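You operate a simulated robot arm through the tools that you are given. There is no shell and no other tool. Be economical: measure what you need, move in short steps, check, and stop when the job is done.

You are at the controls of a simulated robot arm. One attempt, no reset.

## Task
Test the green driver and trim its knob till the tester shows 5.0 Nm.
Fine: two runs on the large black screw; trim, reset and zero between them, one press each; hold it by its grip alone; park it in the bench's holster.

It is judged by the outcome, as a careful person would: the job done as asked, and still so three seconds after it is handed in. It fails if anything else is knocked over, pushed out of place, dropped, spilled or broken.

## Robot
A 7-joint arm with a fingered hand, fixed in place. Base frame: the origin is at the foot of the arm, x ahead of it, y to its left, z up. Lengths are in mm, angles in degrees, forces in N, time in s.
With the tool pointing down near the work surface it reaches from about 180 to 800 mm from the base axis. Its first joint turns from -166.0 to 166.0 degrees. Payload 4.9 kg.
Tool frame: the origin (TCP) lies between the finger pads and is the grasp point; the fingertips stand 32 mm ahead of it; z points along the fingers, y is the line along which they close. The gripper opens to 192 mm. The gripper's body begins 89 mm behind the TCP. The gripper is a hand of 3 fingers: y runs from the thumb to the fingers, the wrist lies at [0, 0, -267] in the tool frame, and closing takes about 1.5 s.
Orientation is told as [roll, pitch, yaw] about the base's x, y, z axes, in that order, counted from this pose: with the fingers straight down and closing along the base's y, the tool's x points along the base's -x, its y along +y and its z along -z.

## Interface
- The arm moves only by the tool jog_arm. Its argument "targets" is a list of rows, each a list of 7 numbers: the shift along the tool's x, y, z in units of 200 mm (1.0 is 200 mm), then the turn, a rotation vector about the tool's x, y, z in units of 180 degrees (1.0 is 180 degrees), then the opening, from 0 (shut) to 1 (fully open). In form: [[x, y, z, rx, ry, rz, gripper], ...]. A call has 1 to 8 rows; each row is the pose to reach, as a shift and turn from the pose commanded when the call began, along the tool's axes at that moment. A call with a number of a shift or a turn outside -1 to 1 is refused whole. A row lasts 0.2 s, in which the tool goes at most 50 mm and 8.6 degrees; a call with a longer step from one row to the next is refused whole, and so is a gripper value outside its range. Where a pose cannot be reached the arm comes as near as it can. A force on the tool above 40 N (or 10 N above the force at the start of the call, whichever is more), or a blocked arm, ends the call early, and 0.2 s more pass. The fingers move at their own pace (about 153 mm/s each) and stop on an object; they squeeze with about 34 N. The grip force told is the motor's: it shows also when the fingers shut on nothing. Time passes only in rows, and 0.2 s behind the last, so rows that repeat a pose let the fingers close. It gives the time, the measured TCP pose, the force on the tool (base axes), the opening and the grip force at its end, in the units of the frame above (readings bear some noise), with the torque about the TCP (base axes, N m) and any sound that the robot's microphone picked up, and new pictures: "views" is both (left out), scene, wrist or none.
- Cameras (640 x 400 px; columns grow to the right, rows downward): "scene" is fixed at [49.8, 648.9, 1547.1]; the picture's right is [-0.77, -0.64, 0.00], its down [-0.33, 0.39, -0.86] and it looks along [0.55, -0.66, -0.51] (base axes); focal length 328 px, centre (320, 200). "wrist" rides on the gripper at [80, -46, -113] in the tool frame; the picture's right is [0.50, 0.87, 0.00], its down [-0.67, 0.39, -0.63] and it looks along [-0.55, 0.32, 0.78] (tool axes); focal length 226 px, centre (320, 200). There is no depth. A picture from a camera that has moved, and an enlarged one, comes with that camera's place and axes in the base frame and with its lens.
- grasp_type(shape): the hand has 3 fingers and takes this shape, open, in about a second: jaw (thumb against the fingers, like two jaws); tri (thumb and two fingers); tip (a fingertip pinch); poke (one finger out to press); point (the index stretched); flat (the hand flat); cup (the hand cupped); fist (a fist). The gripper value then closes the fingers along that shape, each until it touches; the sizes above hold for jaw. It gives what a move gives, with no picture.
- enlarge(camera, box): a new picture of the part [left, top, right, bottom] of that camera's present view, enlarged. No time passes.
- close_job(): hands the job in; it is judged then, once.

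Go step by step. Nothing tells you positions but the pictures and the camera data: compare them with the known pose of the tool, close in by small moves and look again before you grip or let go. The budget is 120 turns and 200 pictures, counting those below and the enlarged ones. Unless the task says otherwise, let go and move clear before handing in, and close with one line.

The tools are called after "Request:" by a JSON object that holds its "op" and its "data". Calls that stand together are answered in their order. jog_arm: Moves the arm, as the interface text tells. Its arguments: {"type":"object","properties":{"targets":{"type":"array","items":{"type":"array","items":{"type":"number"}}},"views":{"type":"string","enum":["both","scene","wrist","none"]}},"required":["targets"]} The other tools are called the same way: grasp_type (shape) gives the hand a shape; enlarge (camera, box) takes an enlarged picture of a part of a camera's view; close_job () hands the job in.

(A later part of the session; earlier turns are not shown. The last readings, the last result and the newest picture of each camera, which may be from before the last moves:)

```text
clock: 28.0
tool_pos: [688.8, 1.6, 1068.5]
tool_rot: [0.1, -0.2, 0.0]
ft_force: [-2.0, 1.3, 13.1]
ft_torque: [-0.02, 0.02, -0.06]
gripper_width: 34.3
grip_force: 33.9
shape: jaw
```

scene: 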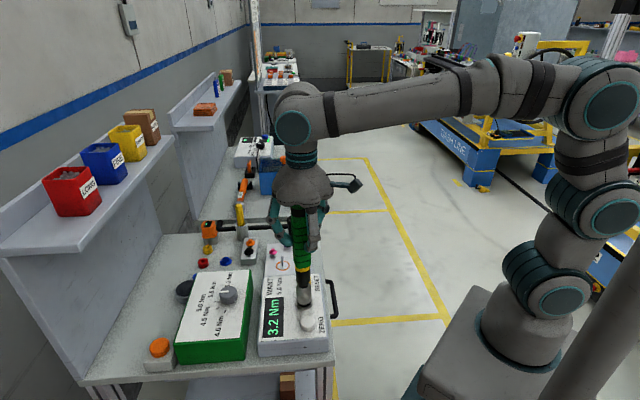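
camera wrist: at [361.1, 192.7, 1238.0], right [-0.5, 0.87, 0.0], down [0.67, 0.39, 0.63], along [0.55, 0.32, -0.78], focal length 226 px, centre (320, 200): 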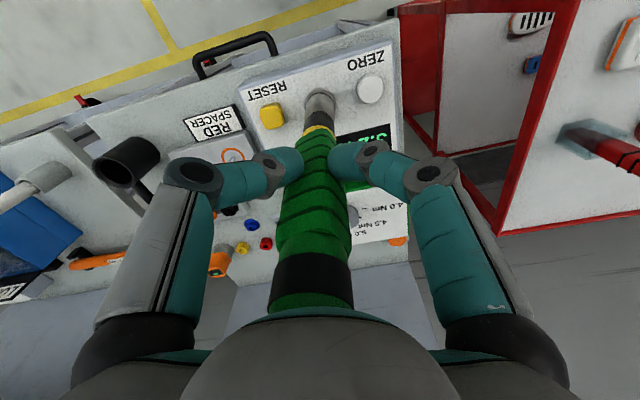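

It is seated, as shown by the contact force. I'll ease up slightly and open.

Request:
{"op": "jog_arm", "data": {"targets": [[0, 0, -0.015, 0, 0, 0, 0], [0, 0, -0.015, 0, 0, 0, 0.25], [0, 0, -0.015, 0, 0, 0, 0.4], [0, 0, -0.015, 0, 0, 0, 0.7], [0, 0, -0.015, 0, 0, 0, 1], [0, 0, -0.015, 0, 0, 0, 1], [0, 0, -0.015, 0, 0, 0, 1]]}}

Request:
{"op": "enlarge", "data": {"camera": "scene", "box": [250, 120, 340, 250]}}

```text
clock: 29.6
tool_pos: [689.1, 1.0, 1068.1]
tool_rot: [0.0, 0.0, 0.1]
ft_force: [0.5, 0.4, -1.2]
ft_torque: [0.0, 0.06, 0.04]
gripper_width: 191.8
grip_force: 0.0
shape: jaw
camera wrist: at [608.7, -44.2, 1180.2], right [-0.5, 0.87, 0.0], down [0.67, 0.39, 0.63], along [0.55, 0.32, -0.78], focal length 226 px, centre (320, 200)
```

scene: 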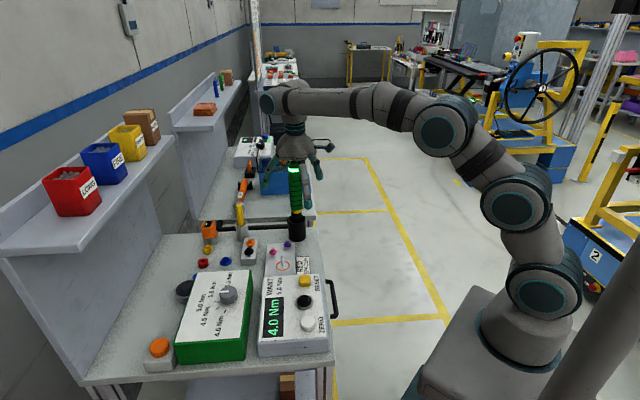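
wrist: 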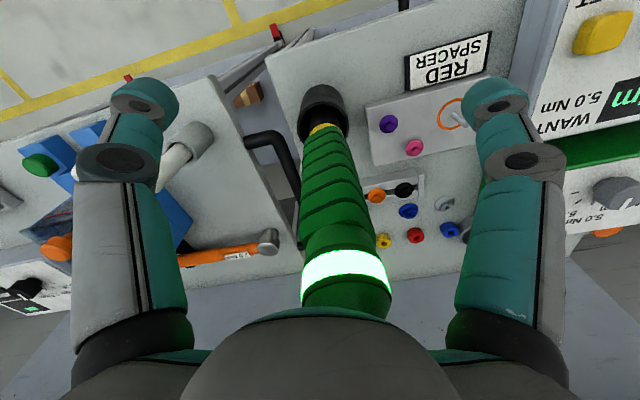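

```text
3.08 times, centred on (295, 185) of scene
camera zoom: at [49.8, 648.9, 1547.1], right [-0.77, -0.64, 0.0], down [-0.33, 0.39, -0.86], along [0.55, -0.66, -0.51], focal length 1009 px, centre (397, 246)
```

zoom: 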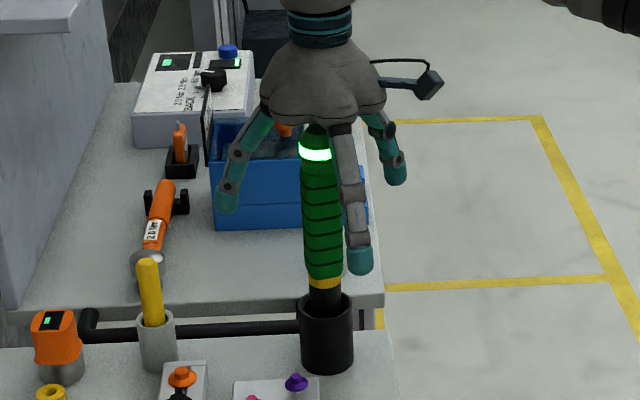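

The driver stands in the holster and the hand is free. I'll lift clear and move toward the knob on the green box, estimated at (566, 362, 965).

Request:
{"op": "jog_arm", "data": {"targets": [[0, 0, -0.15, 0, 0, 0, 1], [0, 0, -0.35, 0, 0, 0, 1], [0, 0, -0.5, 0, 0, 0, 1], [0, 0, -0.62, 0, 0, 0, 1], [0.1, 0.15, -0.62, 0, 0, 0, 1], [0.2, 0.35, -0.62, 0, 0, 0, 1], [0.3, 0.55, -0.62, 0, 0, 0, 1], [0.4, 0.75, -0.62, 0, 0, 0, 1]], "views": "none"}}

Request:
{"op": "jog_arm", "data": {"targets": [[0.05, 0.2, 0, 0, 0, 0, 1], [0.1, 0.4, 0, 0, 0, 0, 1], [0.15, 0.6, 0, 0, 0, 0, 1], [0.18, 0.8, 0, 0, 0, 0, 1], [0.21, 1.0, 0, 0, 0, 0, 1], [0.21, 1.0, 0, 0, 0, 0, 1]]}}

Request:
{"op": "enlarge", "data": {"camera": "wrist", "box": [180, 60, 460, 240]}}

```text
clock: 31.4
tool_pos: [612.0, 152.5, 1190.6]
tool_rot: [0.0, 0.0, 0.0]
ft_force: [-0.2, -1.1, -0.4]
ft_torque: [0.02, -0.02, 0.0]
gripper_width: 191.9
grip_force: 0.1
shape: jaw
```

```text
clock: 32.8
tool_pos: [567.7, 351.1, 1192.7]
tool_rot: [0.1, 0.0, 0.0]
ft_force: [0.3, -0.6, -0.8]
ft_torque: [-0.02, 0.0, 0.03]
gripper_width: 191.6
grip_force: 0.0
shape: jaw
camera wrist: at [486.7, 306.2, 1304.7], right [-0.5, 0.87, 0.0], down [0.67, 0.39, 0.63], along [0.55, 0.32, -0.78], focal length 226 px, centre (320, 200)
```

scene: 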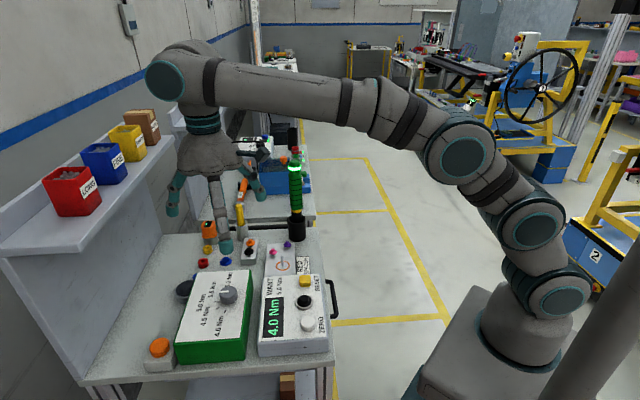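
wrist: 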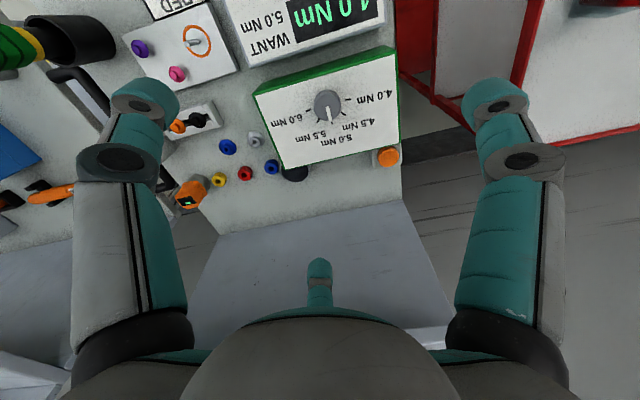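

```text
2.22 times, centred on (320, 150) of wrist
camera zoom: at [486.7, 306.2, 1304.7], right [-0.5, 0.87, 0.0], down [0.67, 0.39, 0.63], along [0.55, 0.32, -0.78], focal length 502 px, centre (320, 311)
```

zoom: 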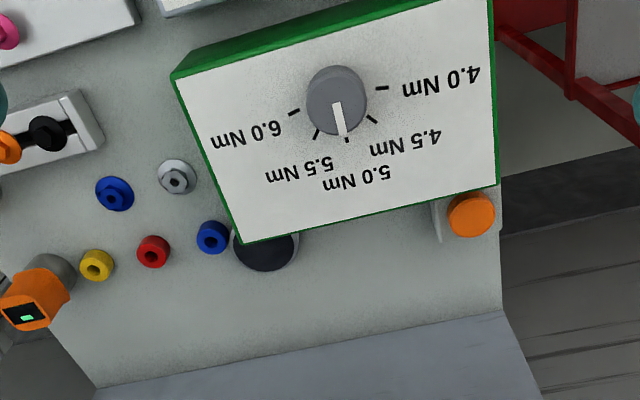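

The pointer sits at about 5.0 while the tester read 4.0, so it under-delivers by about 1.0 Nm and the trim target should be near the 6.0 mark. I'll get a closer view of the dial.

Request:
{"op": "jog_arm", "data": {"targets": [[0.015, 0.065, 0.2, 0, 0, 0, 1], [0.015, 0.065, 0.4, 0, 0, 0, 1], [0.015, 0.065, 0.5, 0, 0, 0, 1], [0.015, 0.065, 0.5, 0, 0, 0, 1]], "views": "none"}}

Request:
{"op": "enlarge", "data": {"camera": "wrist", "box": [240, 80, 400, 180]}}

Request:
{"op": "enlarge", "data": {"camera": "scene", "box": [150, 220, 340, 370]}}

```text
clock: 33.8
tool_pos: [564.2, 366.2, 1092.1]
tool_rot: [0.0, -0.1, 0.1]
ft_force: [0.0, 0.3, 0.4]
ft_torque: [0.0, -0.03, 0.0]
gripper_width: 192.0
grip_force: 0.0
shape: jaw
```

```text
4.00 times, centred on (320, 130) of wrist
camera zoom: at [483.1, 320.7, 1204.7], right [-0.5, 0.87, 0.0], down [0.67, 0.39, 0.63], along [0.55, 0.32, -0.78], focal length 904 px, centre (320, 480)
```

zoom: 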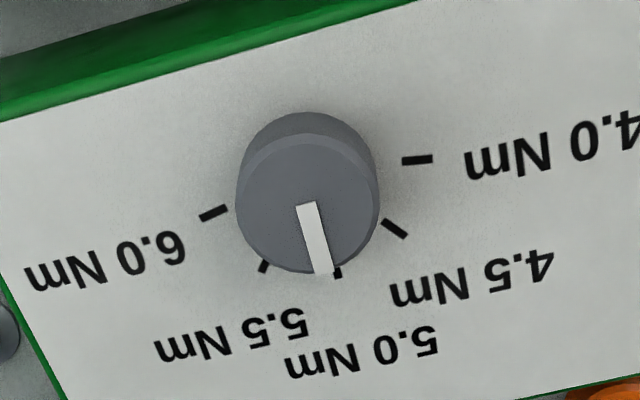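

```text
2.67 times, centred on (245, 295) of scene
camera zoom: at [49.8, 648.9, 1547.1], right [-0.77, -0.64, 0.0], down [-0.33, 0.39, -0.86], along [0.55, -0.66, -0.51], focal length 874 px, centre (520, -53)
```

zoom: 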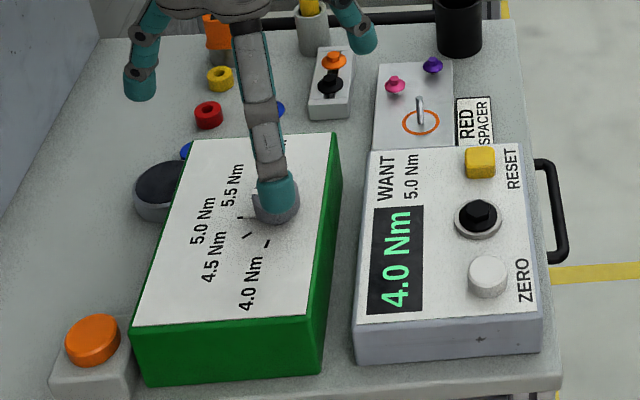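

The dial centre comes out at about (571.5, 367.5), plate z about 945, knob top about 960, with 45° per 0.5 Nm and the pointer exactly on 5.0. So it needs 90° clockwise to 6.0. I'll centre above the knob with the fingers partly closed.

Request:
{"op": "jog_arm", "data": {"targets": [[-0.0375, 0.0075, 0.1, 0, 0, 0, 0.5], [-0.0375, 0.0075, 0.25, 0, 0, 0, 0.45], [-0.0375, 0.0075, 0.38, 0, 0, 0, 0.45], [-0.0375, 0.0075, 0.38, 0, 0, 0, 0.45], [-0.0375, 0.0075, 0.38, 0, 0, 0, 0.45]], "views": "none"}}

Request:
{"op": "enlarge", "data": {"camera": "wrist", "box": [220, 90, 420, 240]}}

Request:
{"op": "enlarge", "data": {"camera": "scene", "box": [170, 210, 300, 340]}}

```text
clock: 35.0
tool_pos: [570.5, 365.2, 1016.4]
tool_rot: [0.0, 0.0, 0.0]
ft_force: [0.3, -0.4, -0.2]
ft_torque: [0.0, 0.02, -0.04]
gripper_width: 86.7
grip_force: 0.0
shape: jaw
```

```text
2.67 times, centred on (320, 165) of wrist
camera zoom: at [490.1, 320.8, 1128.9], right [-0.5, 0.87, 0.0], down [0.67, 0.39, 0.63], along [0.55, 0.32, -0.78], focal length 603 px, centre (320, 293)
```

zoom: 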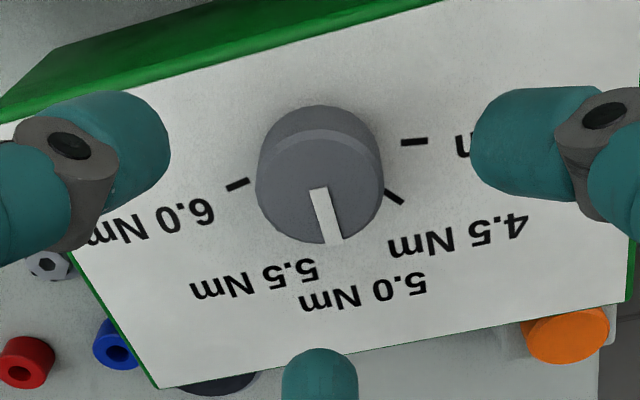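

```text
3.08 times, centred on (235, 275) of scene
camera zoom: at [49.8, 648.9, 1547.1], right [-0.77, -0.64, 0.0], down [-0.33, 0.39, -0.86], along [0.55, -0.66, -0.51], focal length 1009 px, centre (582, -31)
```

zoom: 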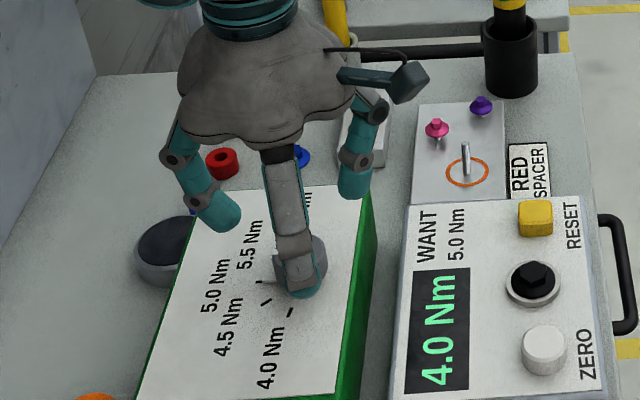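

Centred on the knob to within 2 mm. I'll descend to put the fingertips around it just above the plate.

Request:
{"op": "jog_arm", "data": {"targets": [[-0.0075, 0.004, 0.06, 0, 0, 0, 0.45], [-0.0075, 0.004, 0.12, 0, 0, 0, 0.45], [-0.0075, 0.004, 0.15, 0, 0, 0, 0.45], [-0.0075, 0.004, 0.165, 0, 0, 0, 0.45], [-0.0075, 0.004, 0.165, 0, 0, 0, 0.45]], "views": "none"}}

Request:
{"op": "enlarge", "data": {"camera": "wrist", "box": [220, 90, 420, 240]}}

Request:
{"op": "enlarge", "data": {"camera": "scene", "box": [170, 230, 270, 330]}}

```text
clock: 36.2
tool_pos: [571.9, 366.3, 982.8]
tool_rot: [0.1, 0.0, 0.0]
ft_force: [-0.2, -1.1, -0.1]
ft_torque: [-0.01, -0.01, 0.0]
gripper_width: 86.6
grip_force: 0.0
shape: jaw
```

```text
2.67 times, centred on (320, 165) of wrist
camera zoom: at [492.2, 320.8, 1094.2], right [-0.5, 0.87, 0.0], down [0.67, 0.39, 0.63], along [0.55, 0.32, -0.78], focal length 603 px, centre (320, 293)
```

zoom: 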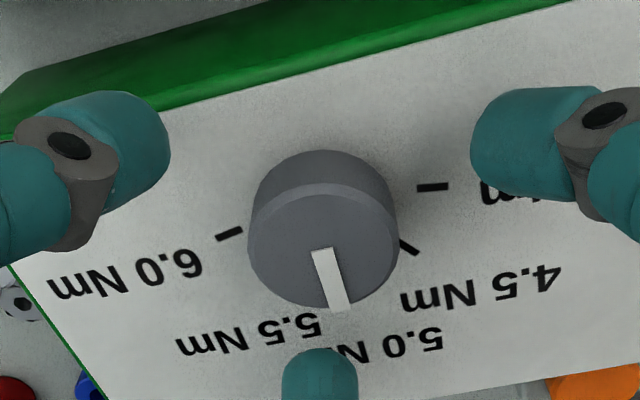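

```text
4.00 times, centred on (220, 280) of scene
camera zoom: at [49.8, 648.9, 1547.1], right [-0.77, -0.64, 0.0], down [-0.33, 0.39, -0.86], along [0.55, -0.66, -0.51], focal length 1311 px, centre (720, -120)
```

zoom: 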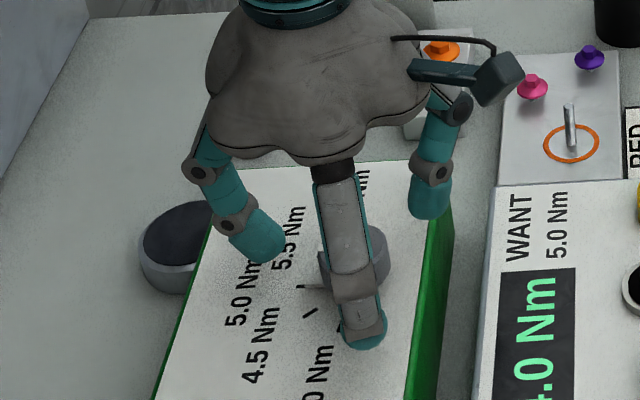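

Good placement. I'll pre-rotate the open hand -45° so the 90° turn stays well within joint range.

Request:
{"op": "jog_arm", "data": {"targets": [[0, 0, 0, 0, 0, -0.042, 0.45], [0, 0, 0, 0, 0, -0.084, 0.45], [0, 0, 0, 0, 0, -0.126, 0.45], [0, 0, 0, 0, 0, -0.168, 0.45], [0, 0, 0, 0, 0, -0.21, 0.45], [0, 0, 0, 0, 0, -0.25, 0.45], [0, 0, 0, 0, 0, -0.25, 0.45]], "views": "none"}}

Request:
{"op": "enlarge", "data": {"camera": "wrist", "box": [220, 90, 420, 240]}}

```text
clock: 37.8
tool_pos: [573.6, 367.6, 982.1]
tool_rot: [0.0, 0.0, 45.1]
ft_force: [-0.2, 0.2, -1.1]
ft_torque: [0.02, 0.02, 0.0]
gripper_width: 86.9
grip_force: 0.1
shape: jaw
```

```text
2.67 times, centred on (320, 165) of wrist
camera zoom: at [548.4, 279.0, 1094.4], right [-0.97, 0.26, 0.0], down [0.2, 0.75, 0.63], along [0.16, 0.61, -0.78], focal length 603 px, centre (320, 293)
```

zoom: 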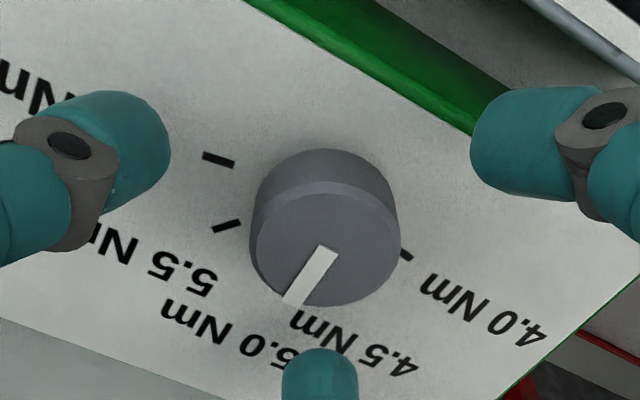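

Well centred still. I'll close on the knob.

Request:
{"op": "jog_arm", "data": {"targets": [[0, 0, 0, 0, 0, 0, 0], [0, 0, 0, 0, 0, 0, 0], [0, 0, 0, 0, 0, 0, 0], [0, 0, 0, 0, 0, 0, 0], [0, 0, 0, 0, 0, 0, 0]], "views": "none"}}

Request:
{"op": "enlarge", "data": {"camera": "wrist", "box": [220, 90, 420, 240]}}

```text
clock: 39.0
tool_pos: [573.3, 367.2, 982.2]
tool_rot: [-0.1, 0.1, 45.0]
ft_force: [2.2, 0.4, -3.9]
ft_torque: [-0.01, -0.02, 0.0]
gripper_width: 31.1
grip_force: 33.8
shape: jaw
```

```text
2.67 times, centred on (320, 165) of wrist
camera zoom: at [548.3, 279.0, 1094.1], right [-0.97, 0.26, 0.0], down [0.2, 0.75, 0.63], along [0.16, 0.61, -0.78], focal length 603 px, centre (320, 293)
```

zoom: 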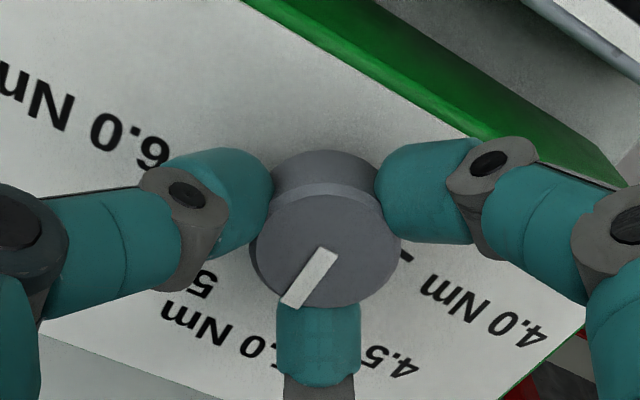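

All three fingers hold the knob. I'll turn 60° clockwise first and check that it follows.

Request:
{"op": "jog_arm", "data": {"targets": [[0, 0, 0, 0, 0, 0.042, 0], [0, 0, 0, 0, 0, 0.084, 0], [0, 0, 0, 0, 0, 0.126, 0], [0, 0, 0, 0, 0, 0.168, 0], [0, 0, 0, 0, 0, 0.21, 0], [0, 0, 0, 0, 0, 0.252, 0], [0, 0, 0, 0, 0, 0.294, 0], [0, 0, 0, 0, 0, 0.333, 0]], "views": "none"}}

Request:
{"op": "enlarge", "data": {"camera": "wrist", "box": [220, 90, 420, 240]}}

```text
clock: 40.8
tool_pos: [573.1, 367.8, 981.7]
tool_rot: [0.0, 0.1, -15.1]
ft_force: [-0.3, -11.0, -7.4]
ft_torque: [-0.39, 0.07, 0.04]
gripper_width: 30.8
grip_force: 33.8
shape: jaw
```

```text
2.67 times, centred on (320, 165) of wrist
camera zoom: at [483.4, 343.7, 1094.3], right [-0.26, 0.97, 0.0], down [0.75, 0.2, 0.63], along [0.61, 0.16, -0.78], focal length 603 px, centre (320, 293)
```

zoom: 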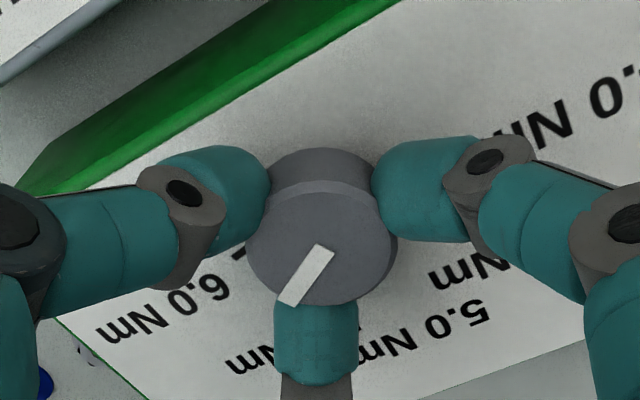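

The knob follows the hand. I'll turn the remaining 30°.

Request:
{"op": "jog_arm", "data": {"targets": [[0, 0, 0, 0, 0, 0.042, 0], [0, 0, 0, 0, 0, 0.084, 0], [0, 0, 0, 0, 0, 0.126, 0], [0, 0, 0, 0, 0, 0.167, 0], [0, 0, 0, 0, 0, 0.167, 0]], "views": "none"}}

Request:
{"op": "enlarge", "data": {"camera": "wrist", "box": [220, 90, 420, 240]}}

Request:
{"op": "enlarge", "data": {"camera": "scene", "box": [130, 220, 350, 380]}}

```text
clock: 42.0
tool_pos: [573.5, 367.8, 982.7]
tool_rot: [-0.1, 0.0, -45.1]
ft_force: [2.3, -14.7, -14.0]
ft_torque: [-0.45, 0.04, 0.3]
gripper_width: 30.6
grip_force: 34.4
shape: jaw
```

```text
2.67 times, centred on (320, 165) of wrist
camera zoom: at [483.2, 391.0, 1094.5], right [0.26, 0.97, 0.0], down [0.75, -0.2, 0.63], along [0.61, -0.17, -0.78], focal length 603 px, centre (320, 293)
```

zoom: 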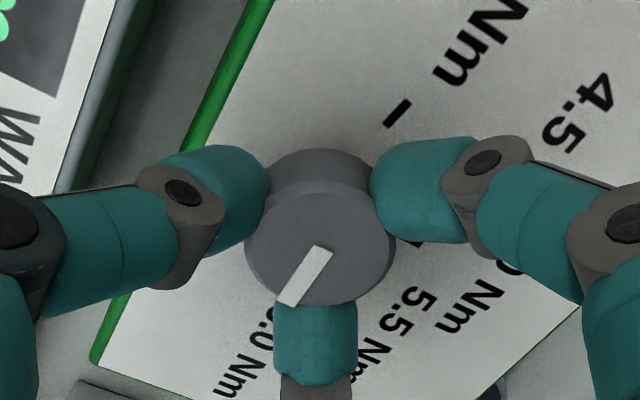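

```text
2.50 times, centred on (240, 300) of scene
camera zoom: at [49.8, 648.9, 1547.1], right [-0.77, -0.64, 0.0], down [-0.33, 0.39, -0.86], along [0.55, -0.66, -0.51], focal length 820 px, centre (520, -50)
```

zoom: 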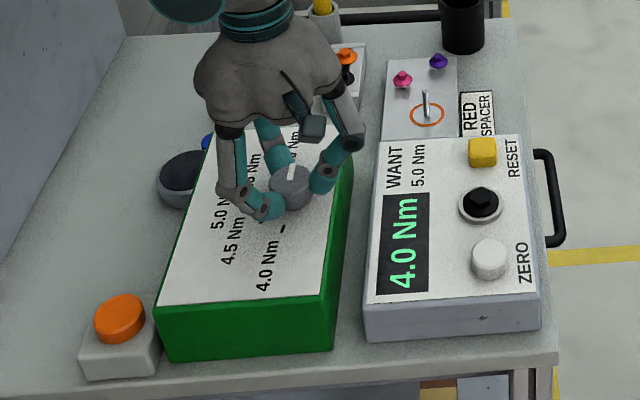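

The pointer looks to be at 6.0. I'll release, lift and check the reading of the dial.

Request:
{"op": "jog_arm", "data": {"targets": [[0, 0, 0, 0, 0, 0, 0.3], [0, 0, 0, 0, 0, 0, 0.5], [0, 0, 0, 0, 0, 0, 0.5], [0, 0, -0.15, 0, 0, 0, 0.6], [0, 0, -0.35, 0, 0, 0, 1], [0, 0, -0.55, 0, 0, 0, 1], [0, 0, -0.55, 0, 0, 0, 1]], "views": "none"}}

Request:
{"op": "enlarge", "data": {"camera": "wrist", "box": [240, 80, 400, 180]}}

Request:
{"op": "enlarge", "data": {"camera": "scene", "box": [130, 220, 350, 380]}}

```text
clock: 43.6
tool_pos: [572.3, 369.2, 1091.0]
tool_rot: [0.0, 0.0, -45.0]
ft_force: [-1.2, 0.1, 0.1]
ft_torque: [0.0, 0.0, -0.03]
gripper_width: 191.8
grip_force: 0.0
shape: jaw
```

```text
4.00 times, centred on (320, 130) of wrist
camera zoom: at [482.2, 393.4, 1203.0], right [0.26, 0.97, 0.0], down [0.75, -0.2, 0.63], along [0.61, -0.16, -0.78], focal length 904 px, centre (320, 480)
```

zoom: 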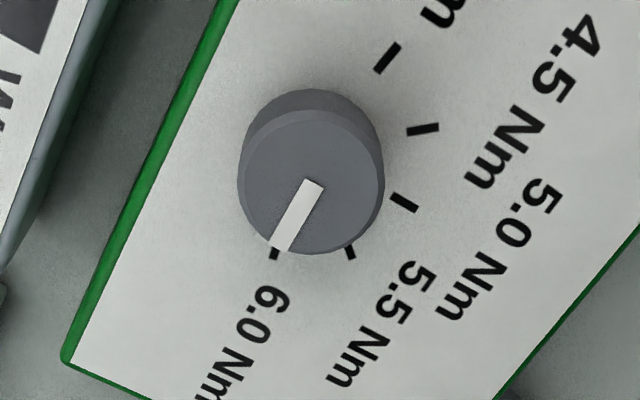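

```text
2.50 times, centred on (240, 300) of scene
camera zoom: at [49.8, 648.9, 1547.1], right [-0.77, -0.64, 0.0], down [-0.33, 0.39, -0.86], along [0.55, -0.66, -0.51], focal length 820 px, centre (520, -50)
```

zoom: 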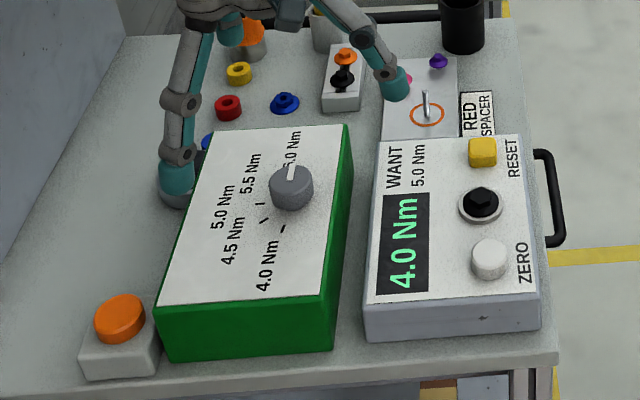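

The pointer is now on 6.0 (measured −44.6° against the tick's −45°). Next I'll press RESET at about (487, 186) and ZERO at about (392, 279), using the poke shape.

Request:
{"op": "grasp_type", "data": {"shape": "poke"}}

Request:
{"op": "jog_arm", "data": {"targets": [[0, 0, -0.15, 0, 0, 0.042, 1], [0, 0, -0.3, 0, 0, 0.084, 1], [0, 0, -0.3, 0, 0, 0.126, 1], [0, 0, -0.3, 0, 0, 0.168, 1], [0, 0, -0.3, 0, 0, 0.21, 1], [0, 0, -0.3, 0, 0, 0.25, 1], [0, 0, -0.3, 0, 0, 0.25, 1]]}}

Request:
{"op": "enlarge", "data": {"camera": "scene", "box": [110, 80, 300, 240]}}

```text
clock: 44.5
tool_pos: [573.3, 368.3, 1089.9]
tool_rot: [0.0, -0.1, -45.0]
ft_force: [0.8, -1.0, 1.0]
ft_torque: [-0.01, 0.0, 0.0]
gripper_width: 0.0
grip_force: 0.1
shape: poke
```

```text
clock: 46.1
tool_pos: [573.0, 368.0, 1151.7]
tool_rot: [0.0, -0.1, -90.1]
ft_force: [-0.4, 0.1, -0.3]
ft_torque: [0.0, -0.01, 0.03]
gripper_width: 0.0
grip_force: 0.1
shape: poke
camera wrist: at [526.1, 447.1, 1264.3], right [0.87, 0.5, 0.0], down [0.39, -0.67, 0.63], along [0.31, -0.55, -0.78], focal length 226 px, centre (320, 200)
```

scene: 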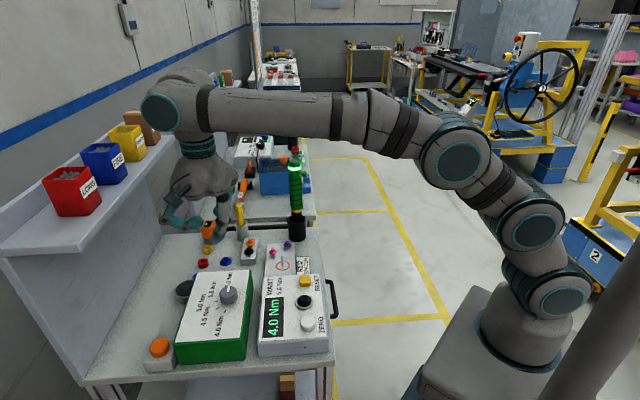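
wrist: 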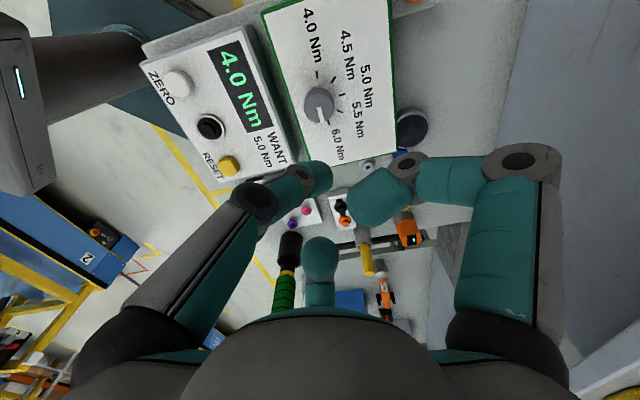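

```text
2.50 times, centred on (205, 160) of scene
camera zoom: at [49.8, 648.9, 1547.1], right [-0.77, -0.64, 0.0], down [-0.33, 0.39, -0.86], along [0.55, -0.66, -0.51], focal length 820 px, centre (608, 300)
```

zoom: 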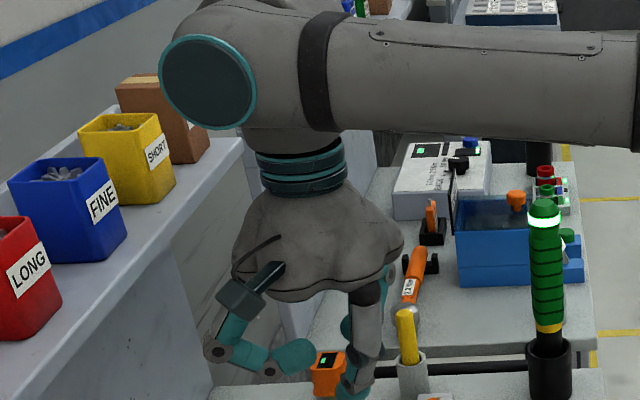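

I turned the wrong way (yaw now −90), which is harmless. In the poke shape the thumb stretches along the tool axis about 35 mm below the TCP. I'll move over RESET while turning back.

Request:
{"op": "jog_arm", "data": {"targets": [[-0.11, -0.05, 0, 0, 0, -0.042, 1], [-0.23, -0.1, 0, 0, 0, -0.084, 1], [-0.35, -0.16, 0, 0, 0, -0.126, 1], [-0.47, -0.22, 0, 0, 0, -0.168, 1], [-0.59, -0.28, 0, 0, 0, -0.21, 1], [-0.71, -0.34, 0, 0, 0, -0.252, 1], [-0.82, -0.39, 0, 0, 0, -0.294, 1], [-0.91, -0.43, 0, 0, 0, -0.333, 1]], "views": "none"}}

Request:
{"op": "jog_arm", "data": {"targets": [[0, 0, 0, 0, 0, -0.042, 1], [0, 0, 0, 0, 0, -0.084, 1], [0, 0, 0, 0, 0, -0.126, 1], [0, 0, 0, 0, 0, -0.167, 1], [0, 0, 0.2, 0, 0, -0.167, 1], [0, 0, 0.4, 0, 0, -0.167, 1], [0, 0, 0.5, 0, 0, -0.167, 1], [0, 0, 0.5, 0, 0, -0.167, 1]]}}

Request:
{"op": "enlarge", "data": {"camera": "scene", "box": [240, 190, 370, 350]}}

Request:
{"op": "enlarge", "data": {"camera": "wrist", "box": [220, 90, 420, 240]}}

```text
clock: 47.9
tool_pos: [487.5, 184.7, 1151.8]
tool_rot: [-0.1, 0.1, -29.9]
ft_force: [-0.2, 1.1, -0.7]
ft_torque: [0.04, -0.02, 0.03]
gripper_width: 0.3
grip_force: 0.2
shape: poke
```

```text
clock: 49.7
tool_pos: [488.8, 187.0, 1053.4]
tool_rot: [0.1, 0.1, 0.0]
ft_force: [0.2, -0.2, 0.6]
ft_torque: [0.02, -0.02, 0.0]
gripper_width: 0.0
grip_force: 0.1
shape: poke
camera wrist: at [407.6, 141.3, 1166.4], right [-0.5, 0.87, 0.0], down [0.67, 0.39, 0.63], along [0.55, 0.32, -0.78], focal length 226 px, centre (320, 200)
```

scene: 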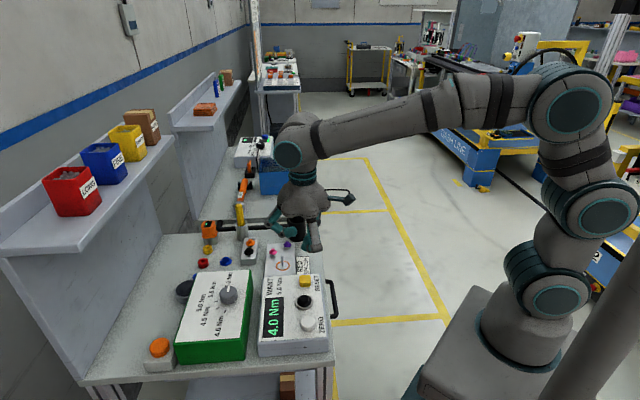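
wrist: 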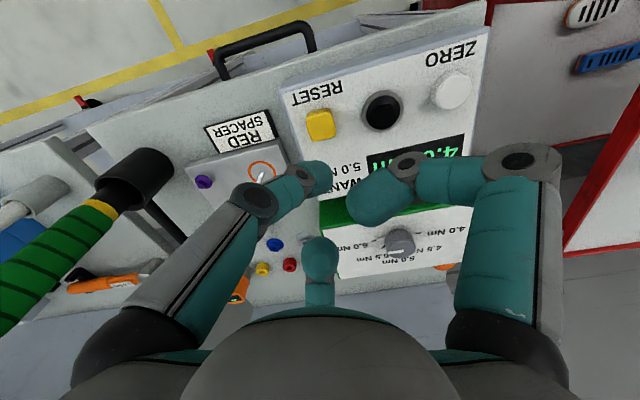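

```text
2.50 times, centred on (305, 270) of scene
camera zoom: at [49.8, 648.9, 1547.1], right [-0.77, -0.64, 0.0], down [-0.33, 0.39, -0.86], along [0.55, -0.66, -0.51], focal length 820 px, centre (358, 25)
```

zoom: 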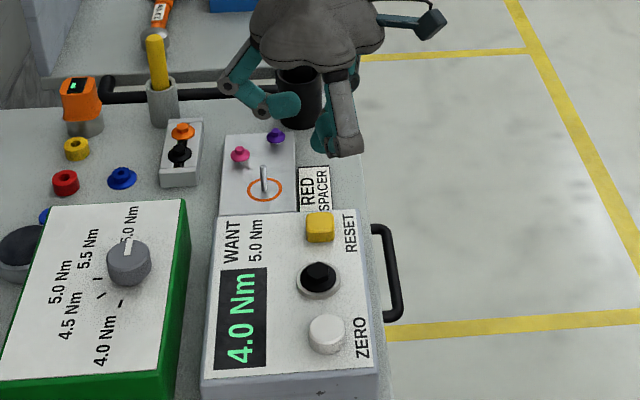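

```text
2.67 times, centred on (320, 165) of wrist
camera zoom: at [407.6, 141.3, 1166.4], right [-0.5, 0.87, 0.0], down [0.67, 0.39, 0.63], along [0.55, 0.32, -0.78], focal length 603 px, centre (320, 293)
```

zoom: 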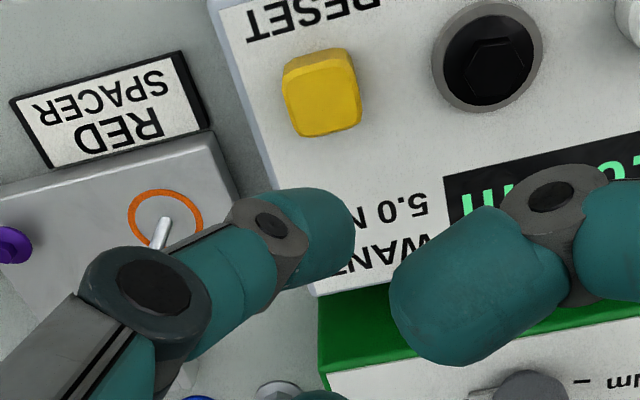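

In poke the curled fingers would come close to the black screw. The fully closed jaw gives a neater centred tip about 30 mm below the TCP, so I'll switch to that and look.

Request:
{"op": "grasp_type", "data": {"shape": "jaw"}}

Request:
{"op": "jog_arm", "data": {"targets": [[0, 0, 0, 0, 0, 0, 0], [0, 0, 0, 0, 0, 0, 0], [0, 0, 0, 0, 0, 0, 0], [0, 0, 0, 0, 0, 0, 0], [0, 0, 0, 0, 0, 0, 0], [0, 0, 0.1, 0, 0, 0, 0], [0, 0, 0.2, 0, 0, 0, 0], [0, 0, 0.2, 0, 0, 0, 0]], "views": "none"}}

Request:
{"op": "enlarge", "data": {"camera": "scene", "box": [240, 190, 370, 350]}}

Request:
{"op": "enlarge", "data": {"camera": "wrist", "box": [220, 90, 420, 240]}}

```text
clock: 50.6
tool_pos: [488.8, 186.2, 1053.3]
tool_rot: [0.1, -0.1, 0.0]
ft_force: [-0.1, -0.2, 0.0]
ft_torque: [0.02, -0.01, 0.0]
gripper_width: 191.8
grip_force: 0.0
shape: jaw
```

```text
clock: 52.4
tool_pos: [487.1, 185.3, 1011.3]
tool_rot: [0.1, 0.0, -0.1]
ft_force: [-0.6, -0.8, 0.1]
ft_torque: [0.01, 0.03, 0.02]
gripper_width: 0.1
grip_force: 33.9
shape: jaw
```

```text
2.50 times, centred on (305, 270) of scene
camera zoom: at [49.8, 648.9, 1547.1], right [-0.77, -0.64, 0.0], down [-0.33, 0.39, -0.86], along [0.55, -0.66, -0.51], focal length 820 px, centre (358, 25)
```

zoom: 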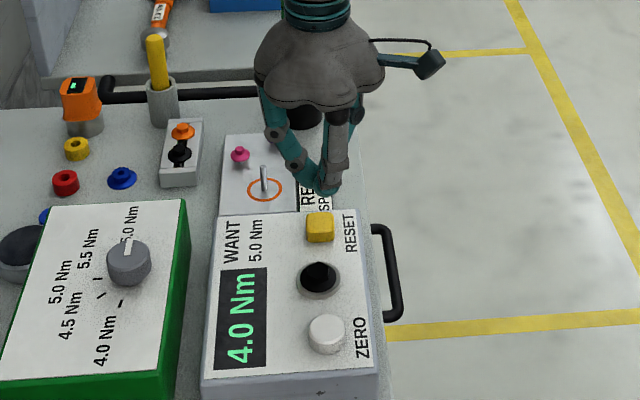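

```text
2.67 times, centred on (320, 165) of wrist
camera zoom: at [406.9, 140.3, 1124.4], right [-0.5, 0.87, 0.0], down [0.67, 0.39, 0.63], along [0.55, 0.32, -0.78], focal length 603 px, centre (320, 293)
```

zoom: 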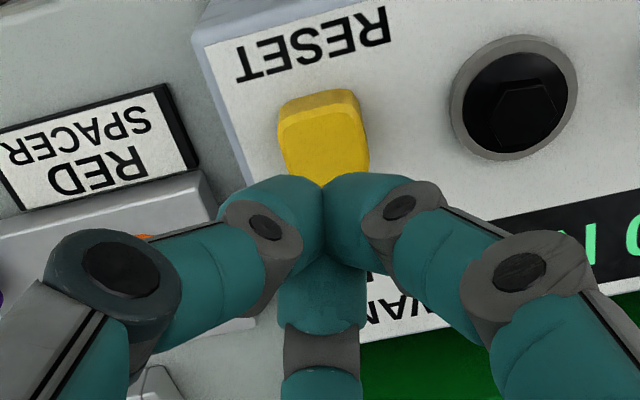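

The closed tips hang right over RESET. I'll lower to just above it.

Request:
{"op": "jog_arm", "data": {"targets": [[0.0075, 0.0075, 0.08, 0, 0, 0, 0], [0.0075, 0.0075, 0.16, 0, 0, 0, 0], [0.0075, 0.0075, 0.2, 0, 0, 0, 0], [0.0075, 0.0075, 0.2, 0, 0, 0, 0]], "views": "none"}}

Request:
{"op": "enlarge", "data": {"camera": "scene", "box": [260, 220, 350, 330]}}

```text
clock: 53.4
tool_pos: [485.9, 187.1, 974.5]
tool_rot: [0.0, 0.0, 0.1]
ft_force: [-1.4, 0.3, -0.4]
ft_torque: [-0.01, 0.0, 0.0]
gripper_width: 0.3
grip_force: 33.8
shape: jaw
```

```text
3.64 times, centred on (305, 275) of scene
camera zoom: at [49.8, 648.9, 1547.1], right [-0.77, -0.64, 0.0], down [-0.33, 0.39, -0.86], along [0.55, -0.66, -0.51], focal length 1192 px, centre (374, -73)
```

zoom: 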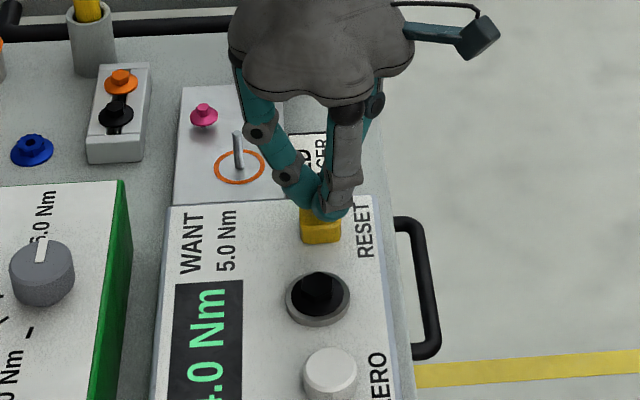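

The tips are just above the button. I'll press slowly.

Request:
{"op": "jog_arm", "data": {"targets": [[0, 0, 0.0125, 0, 0, 0, 0], [0, 0, 0.025, 0, 0, 0, 0], [0, 0, 0.0375, 0, 0, 0, 0], [0, 0, 0.045, 0, 0, 0, 0]], "views": "none"}}

Request:
{"op": "enlarge", "data": {"camera": "scene", "box": [260, 220, 350, 330]}}

```text
clock: 54.4
tool_pos: [485.2, 186.4, 963.9]
tool_rot: [0.0, 0.0, 0.0]
ft_force: [-0.4, -0.2, -0.1]
ft_torque: [0.0, 0.02, -0.02]
gripper_width: 0.0
grip_force: 34.1
shape: jaw
```

```text
3.64 times, centred on (305, 275) of scene
camera zoom: at [49.8, 648.9, 1547.1], right [-0.77, -0.64, 0.0], down [-0.33, 0.39, -0.86], along [0.55, -0.66, -0.51], focal length 1192 px, centre (374, -73)
```

zoom: 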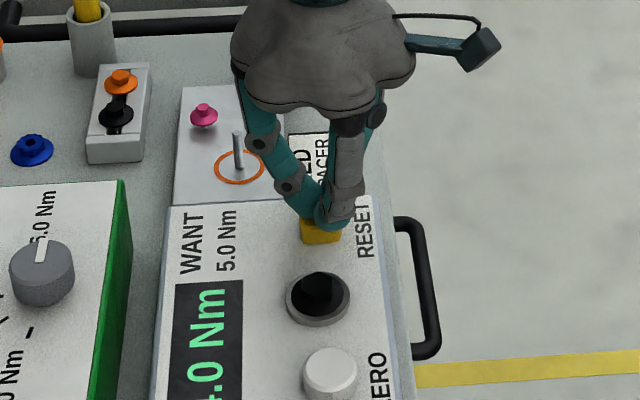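

No contact force yet. I'll continue in 2 mm steps.

Request:
{"op": "jog_arm", "data": {"targets": [[0, 0, 0.01, 0, 0, 0, 0], [0, 0, 0.02, 0, 0, 0, 0], [0, 0, 0.03, 0, 0, 0, 0], [0, 0, 0.035, 0, 0, 0, 0]], "views": "none"}}

Request:
{"op": "enlarge", "data": {"camera": "scene", "box": [250, 220, 350, 345]}}

```text
clock: 55.4
tool_pos: [486.6, 187.3, 956.0]
tool_rot: [-0.1, -0.1, 0.0]
ft_force: [-0.1, 1.9, 5.5]
ft_torque: [0.05, -0.03, 0.02]
gripper_width: 0.0
grip_force: 33.8
shape: jaw
heard: click
```

```text
3.20 times, centred on (300, 282) of scene
camera zoom: at [49.8, 648.9, 1547.1], right [-0.77, -0.64, 0.0], down [-0.33, 0.39, -0.86], along [0.55, -0.66, -0.51], focal length 1049 px, centre (384, -64)
```

zoom: 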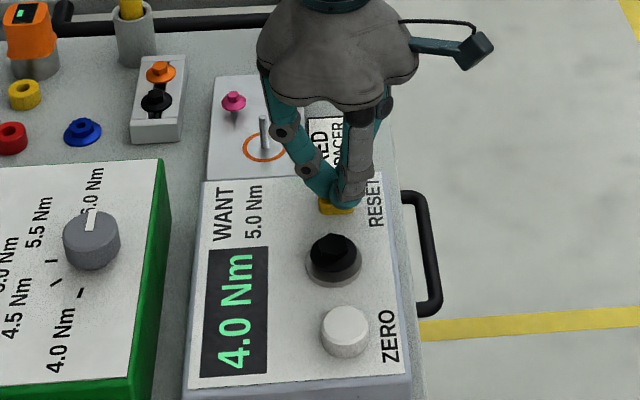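

RESET clicked once and the screw seems to have come back up. I'll lift straight off it and move over ZERO.

Request:
{"op": "jog_arm", "data": {"targets": [[0, 0, -0.05, 0, 0, 0, 0], [0, 0, -0.2, 0, 0, 0, 0], [0, 0, -0.35, 0, 0, 0, 0], [0.1, 0.1, -0.35, 0, 0, 0, 0], [0.24, 0.23, -0.35, 0, 0, 0, 0], [0.37, 0.35, -0.35, 0, 0, 0, 0], [0.47, 0.46, -0.35, 0, 0, 0, 0], [0.47, 0.46, -0.3, 0, 0, 0, 0]], "views": "none"}}

Request:
{"op": "enlarge", "data": {"camera": "scene", "box": [240, 190, 370, 350]}}

Request:
{"op": "enlarge", "data": {"camera": "wrist", "box": [220, 90, 420, 240]}}

```text
clock: 57.2
tool_pos: [393.2, 279.7, 1015.4]
tool_rot: [-0.1, 0.1, 0.0]
ft_force: [-0.5, -0.2, -0.4]
ft_torque: [0.01, -0.01, 0.0]
gripper_width: 0.2
grip_force: 34.0
shape: jaw
```

```text
2.50 times, centred on (305, 270) of scene
camera zoom: at [49.8, 648.9, 1547.1], right [-0.77, -0.64, 0.0], down [-0.33, 0.39, -0.86], along [0.55, -0.66, -0.51], focal length 820 px, centre (358, 25)
```

zoom: 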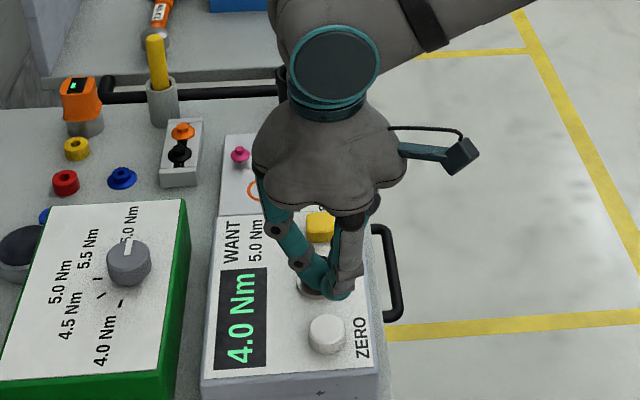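

```text
2.67 times, centred on (320, 165) of wrist
camera zoom: at [311.2, 233.9, 1128.4], right [-0.5, 0.87, 0.0], down [0.67, 0.39, 0.63], along [0.55, 0.32, -0.77], focal length 603 px, centre (320, 293)
```

zoom: 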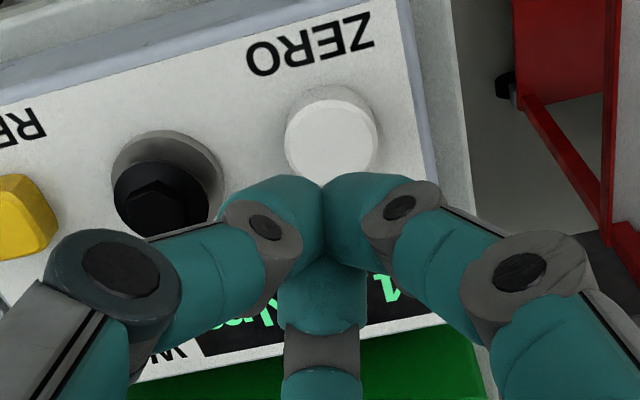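

ZERO is about 4 mm further in +y. I'll correct and descend close.

Request:
{"op": "jog_arm", "data": {"targets": [[0.0025, 0.02, 0.08, 0, 0, 0, 0], [0.0025, 0.02, 0.16, 0, 0, 0, 0], [0.0025, 0.02, 0.22, 0, 0, 0, 0], [0.0025, 0.02, 0.235, 0, 0, 0, 0], [0.0025, 0.02, 0.235, 0, 0, 0, 0]], "views": "none"}}

Request:
{"op": "enlarge", "data": {"camera": "scene", "box": [250, 220, 350, 345]}}

```text
clock: 58.4
tool_pos: [392.6, 283.1, 968.0]
tool_rot: [0.0, 0.0, 0.1]
ft_force: [0.4, 0.2, -0.9]
ft_torque: [0.0, -0.01, -0.01]
gripper_width: 0.0
grip_force: 33.7
shape: jaw
```

```text
3.20 times, centred on (300, 282) of scene
camera zoom: at [49.8, 648.9, 1547.1], right [-0.77, -0.64, 0.0], down [-0.33, 0.39, -0.86], along [0.55, -0.66, -0.51], focal length 1049 px, centre (384, -64)
```

zoom: 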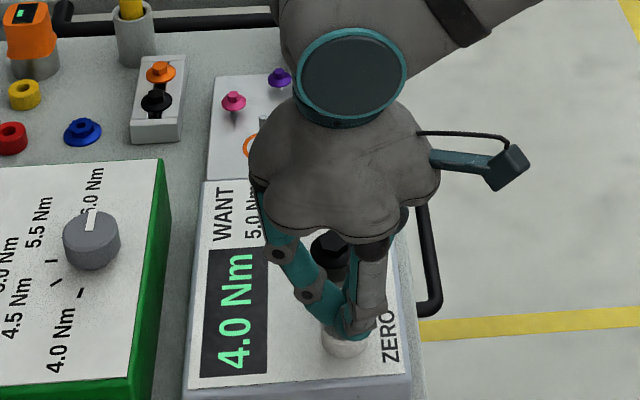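

The tips are over ZERO. I'll press slowly in 2 mm steps until it clicks.

Request:
{"op": "jog_arm", "data": {"targets": [[0, 0, 0.01, 0, 0, 0, 0], [0, 0, 0.02, 0, 0, 0, 0], [0, 0, 0.03, 0, 0, 0, 0], [0, 0, 0.04, 0, 0, 0, 0], [0, 0, 0.05, 0, 0, 0, 0]], "views": "none"}}

Request:
{"op": "enlarge", "data": {"camera": "scene", "box": [250, 220, 350, 345]}}

```text
clock: 59.6
tool_pos: [391.2, 282.3, 959.8]
tool_rot: [-0.1, 0.0, 0.0]
ft_force: [-0.3, 0.2, 2.9]
ft_torque: [0.0, -0.01, 0.0]
gripper_width: 0.1
grip_force: 33.5
shape: jaw
heard: click
```

```text
3.20 times, centred on (300, 282) of scene
camera zoom: at [49.8, 648.9, 1547.1], right [-0.77, -0.64, 0.0], down [-0.33, 0.39, -0.86], along [0.55, -0.66, -0.51], focal length 1049 px, centre (384, -64)
```

zoom: 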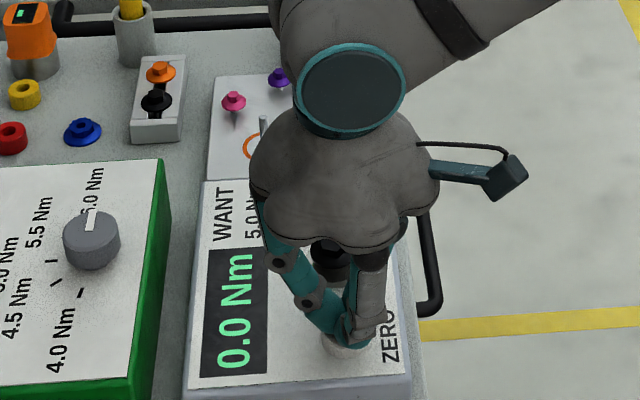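

Display is back to 0.0 after one click. I'll lift off and return above the driver.

Request:
{"op": "jog_arm", "data": {"targets": [[0, 0, -0.08, 0, 0, 0, 0], [0, 0, -0.3, 0, 0, 0, 0], [0, 0, -0.54, 0, 0, 0, 0.3], [0, 0, -0.78, 0, 0, 0, 0.6], [0, 0, -0.98, 0, 0, 0, 1], [-0.15, -0.15, -1.0, 0, 0, 0, 1], [-0.31, -0.31, -1.0, 0, 0, 0, 1], [-0.47, -0.47, -1.0, 0, 0, 0, 1]], "views": "none"}}

Request:
{"op": "enlarge", "data": {"camera": "scene", "box": [240, 210, 350, 350]}}

```text
clock: 61.4
tool_pos: [488.6, 190.1, 1159.1]
tool_rot: [-0.1, 0.0, 0.0]
ft_force: [0.4, -0.7, 0.0]
ft_torque: [0.01, 0.02, -0.03]
gripper_width: 192.3
grip_force: 0.0
shape: jaw
```

```text
2.86 times, centred on (295, 280) of scene
camera zoom: at [49.8, 648.9, 1547.1], right [-0.77, -0.64, 0.0], down [-0.33, 0.39, -0.86], along [0.55, -0.66, -0.51], focal length 936 px, centre (391, -29)
```

zoom: 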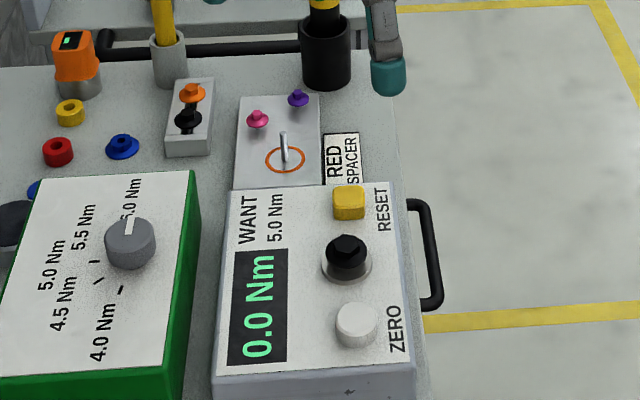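

Everything is set for run 2. I'll go above the driver with margin over the cap.

Request:
{"op": "jog_arm", "data": {"targets": [[-0.08, -0.08, -0.18, 0, 0, 0, 1], [-0.22, -0.21, -0.2, 0, 0, 0, 1], [-0.38, -0.36, -0.2, 0, 0, 0, 1], [-0.54, -0.51, -0.2, 0, 0, 0, 1], [-0.7, -0.66, -0.2, 0, 0, 0, 1], [-0.85, -0.8, -0.2, 0, 0, 0, 1], [-0.97, -0.925, -0.2, 0, 0, 0, 1], [-0.97, -0.925, -0.2, 0, 0, 0, 1]], "views": "none"}}

Request:
{"op": "enlarge", "data": {"camera": "wrist", "box": [220, 70, 420, 220]}}

Request:
{"op": "enlarge", "data": {"camera": "scene", "box": [250, 110, 340, 250]}}

```text
clock: 63.2
tool_pos: [677.3, 4.4, 1201.1]
tool_rot: [0.0, 0.0, 0.0]
ft_force: [-0.5, 0.3, 0.8]
ft_torque: [-0.01, 0.01, -0.01]
gripper_width: 191.8
grip_force: 0.1
shape: jaw
```

```text
2.67 times, centred on (320, 145) of wrist
camera zoom: at [597.1, -40.8, 1313.6], right [-0.5, 0.87, 0.0], down [0.67, 0.39, 0.63], along [0.55, 0.32, -0.78], focal length 603 px, centre (320, 347)
```

zoom: 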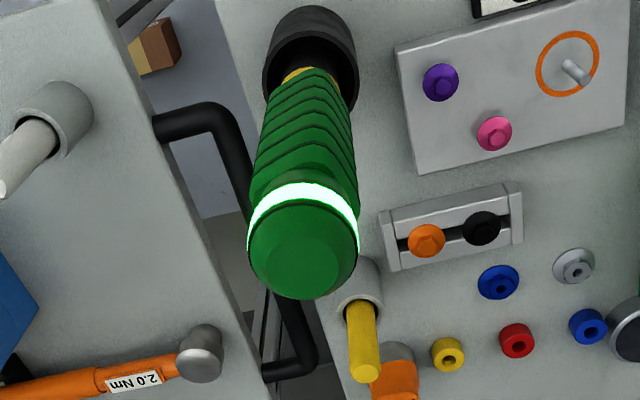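

```text
2.86 times, centred on (295, 180) of scene
camera zoom: at [49.8, 648.9, 1547.1], right [-0.77, -0.64, 0.0], down [-0.33, 0.39, -0.86], along [0.55, -0.66, -0.51], focal length 936 px, centre (391, 257)
```

zoom: 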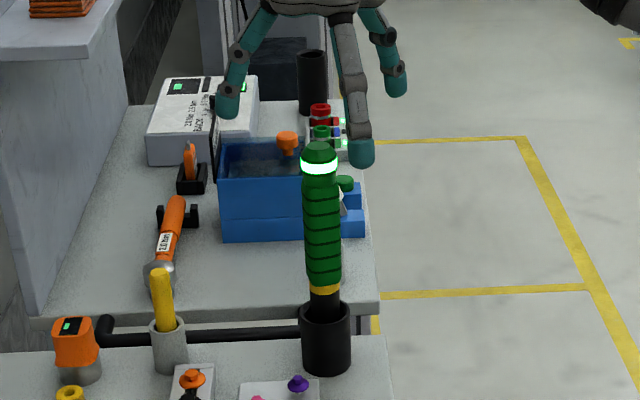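

The driver cap is at about (684, 4). I'll shift and descend to the same grip height as before.

Request:
{"op": "jog_arm", "data": {"targets": [[0, 0, 0.12, 0, 0, 0, 1], [-0.035, 0, 0.2, 0, 0, 0, 1], [-0.035, 0, 0.3, 0, 0, 0, 1], [-0.035, 0, 0.4, 0, 0, 0, 1], [-0.035, 0, 0.5, 0, 0, 0, 1], [-0.035, 0, 0.6, 0, 0, 0, 1], [-0.035, 0, 0.66, 0, 0, 0, 1], [-0.035, 0, 0.66, 0, 0, 0, 1]], "views": "none"}}

Request:
{"op": "enlarge", "data": {"camera": "wrist", "box": [180, 60, 460, 320]}}

```text
clock: 65.0
tool_pos: [685.3, 4.3, 1068.1]
tool_rot: [0.0, 0.1, 0.0]
ft_force: [0.0, 0.8, -0.2]
ft_torque: [0.05, 0.02, -0.02]
gripper_width: 191.7
grip_force: 0.0
shape: jaw
```

```text
1.54 times, centred on (320, 190) of wrist
camera zoom: at [605.3, -41.5, 1180.8], right [-0.5, 0.87, 0.0], down [0.67, 0.39, 0.63], along [0.55, 0.32, -0.78], focal length 348 px, centre (320, 215)
```

zoom: 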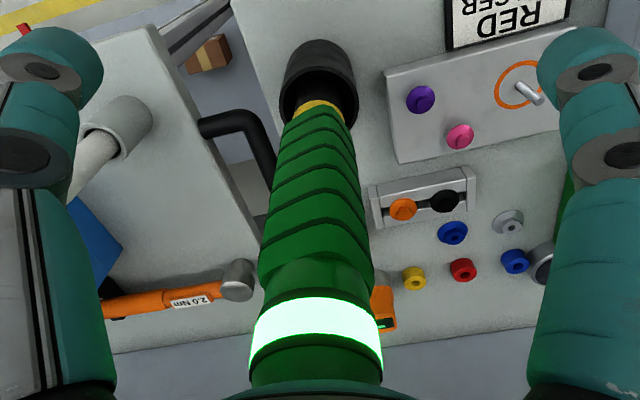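

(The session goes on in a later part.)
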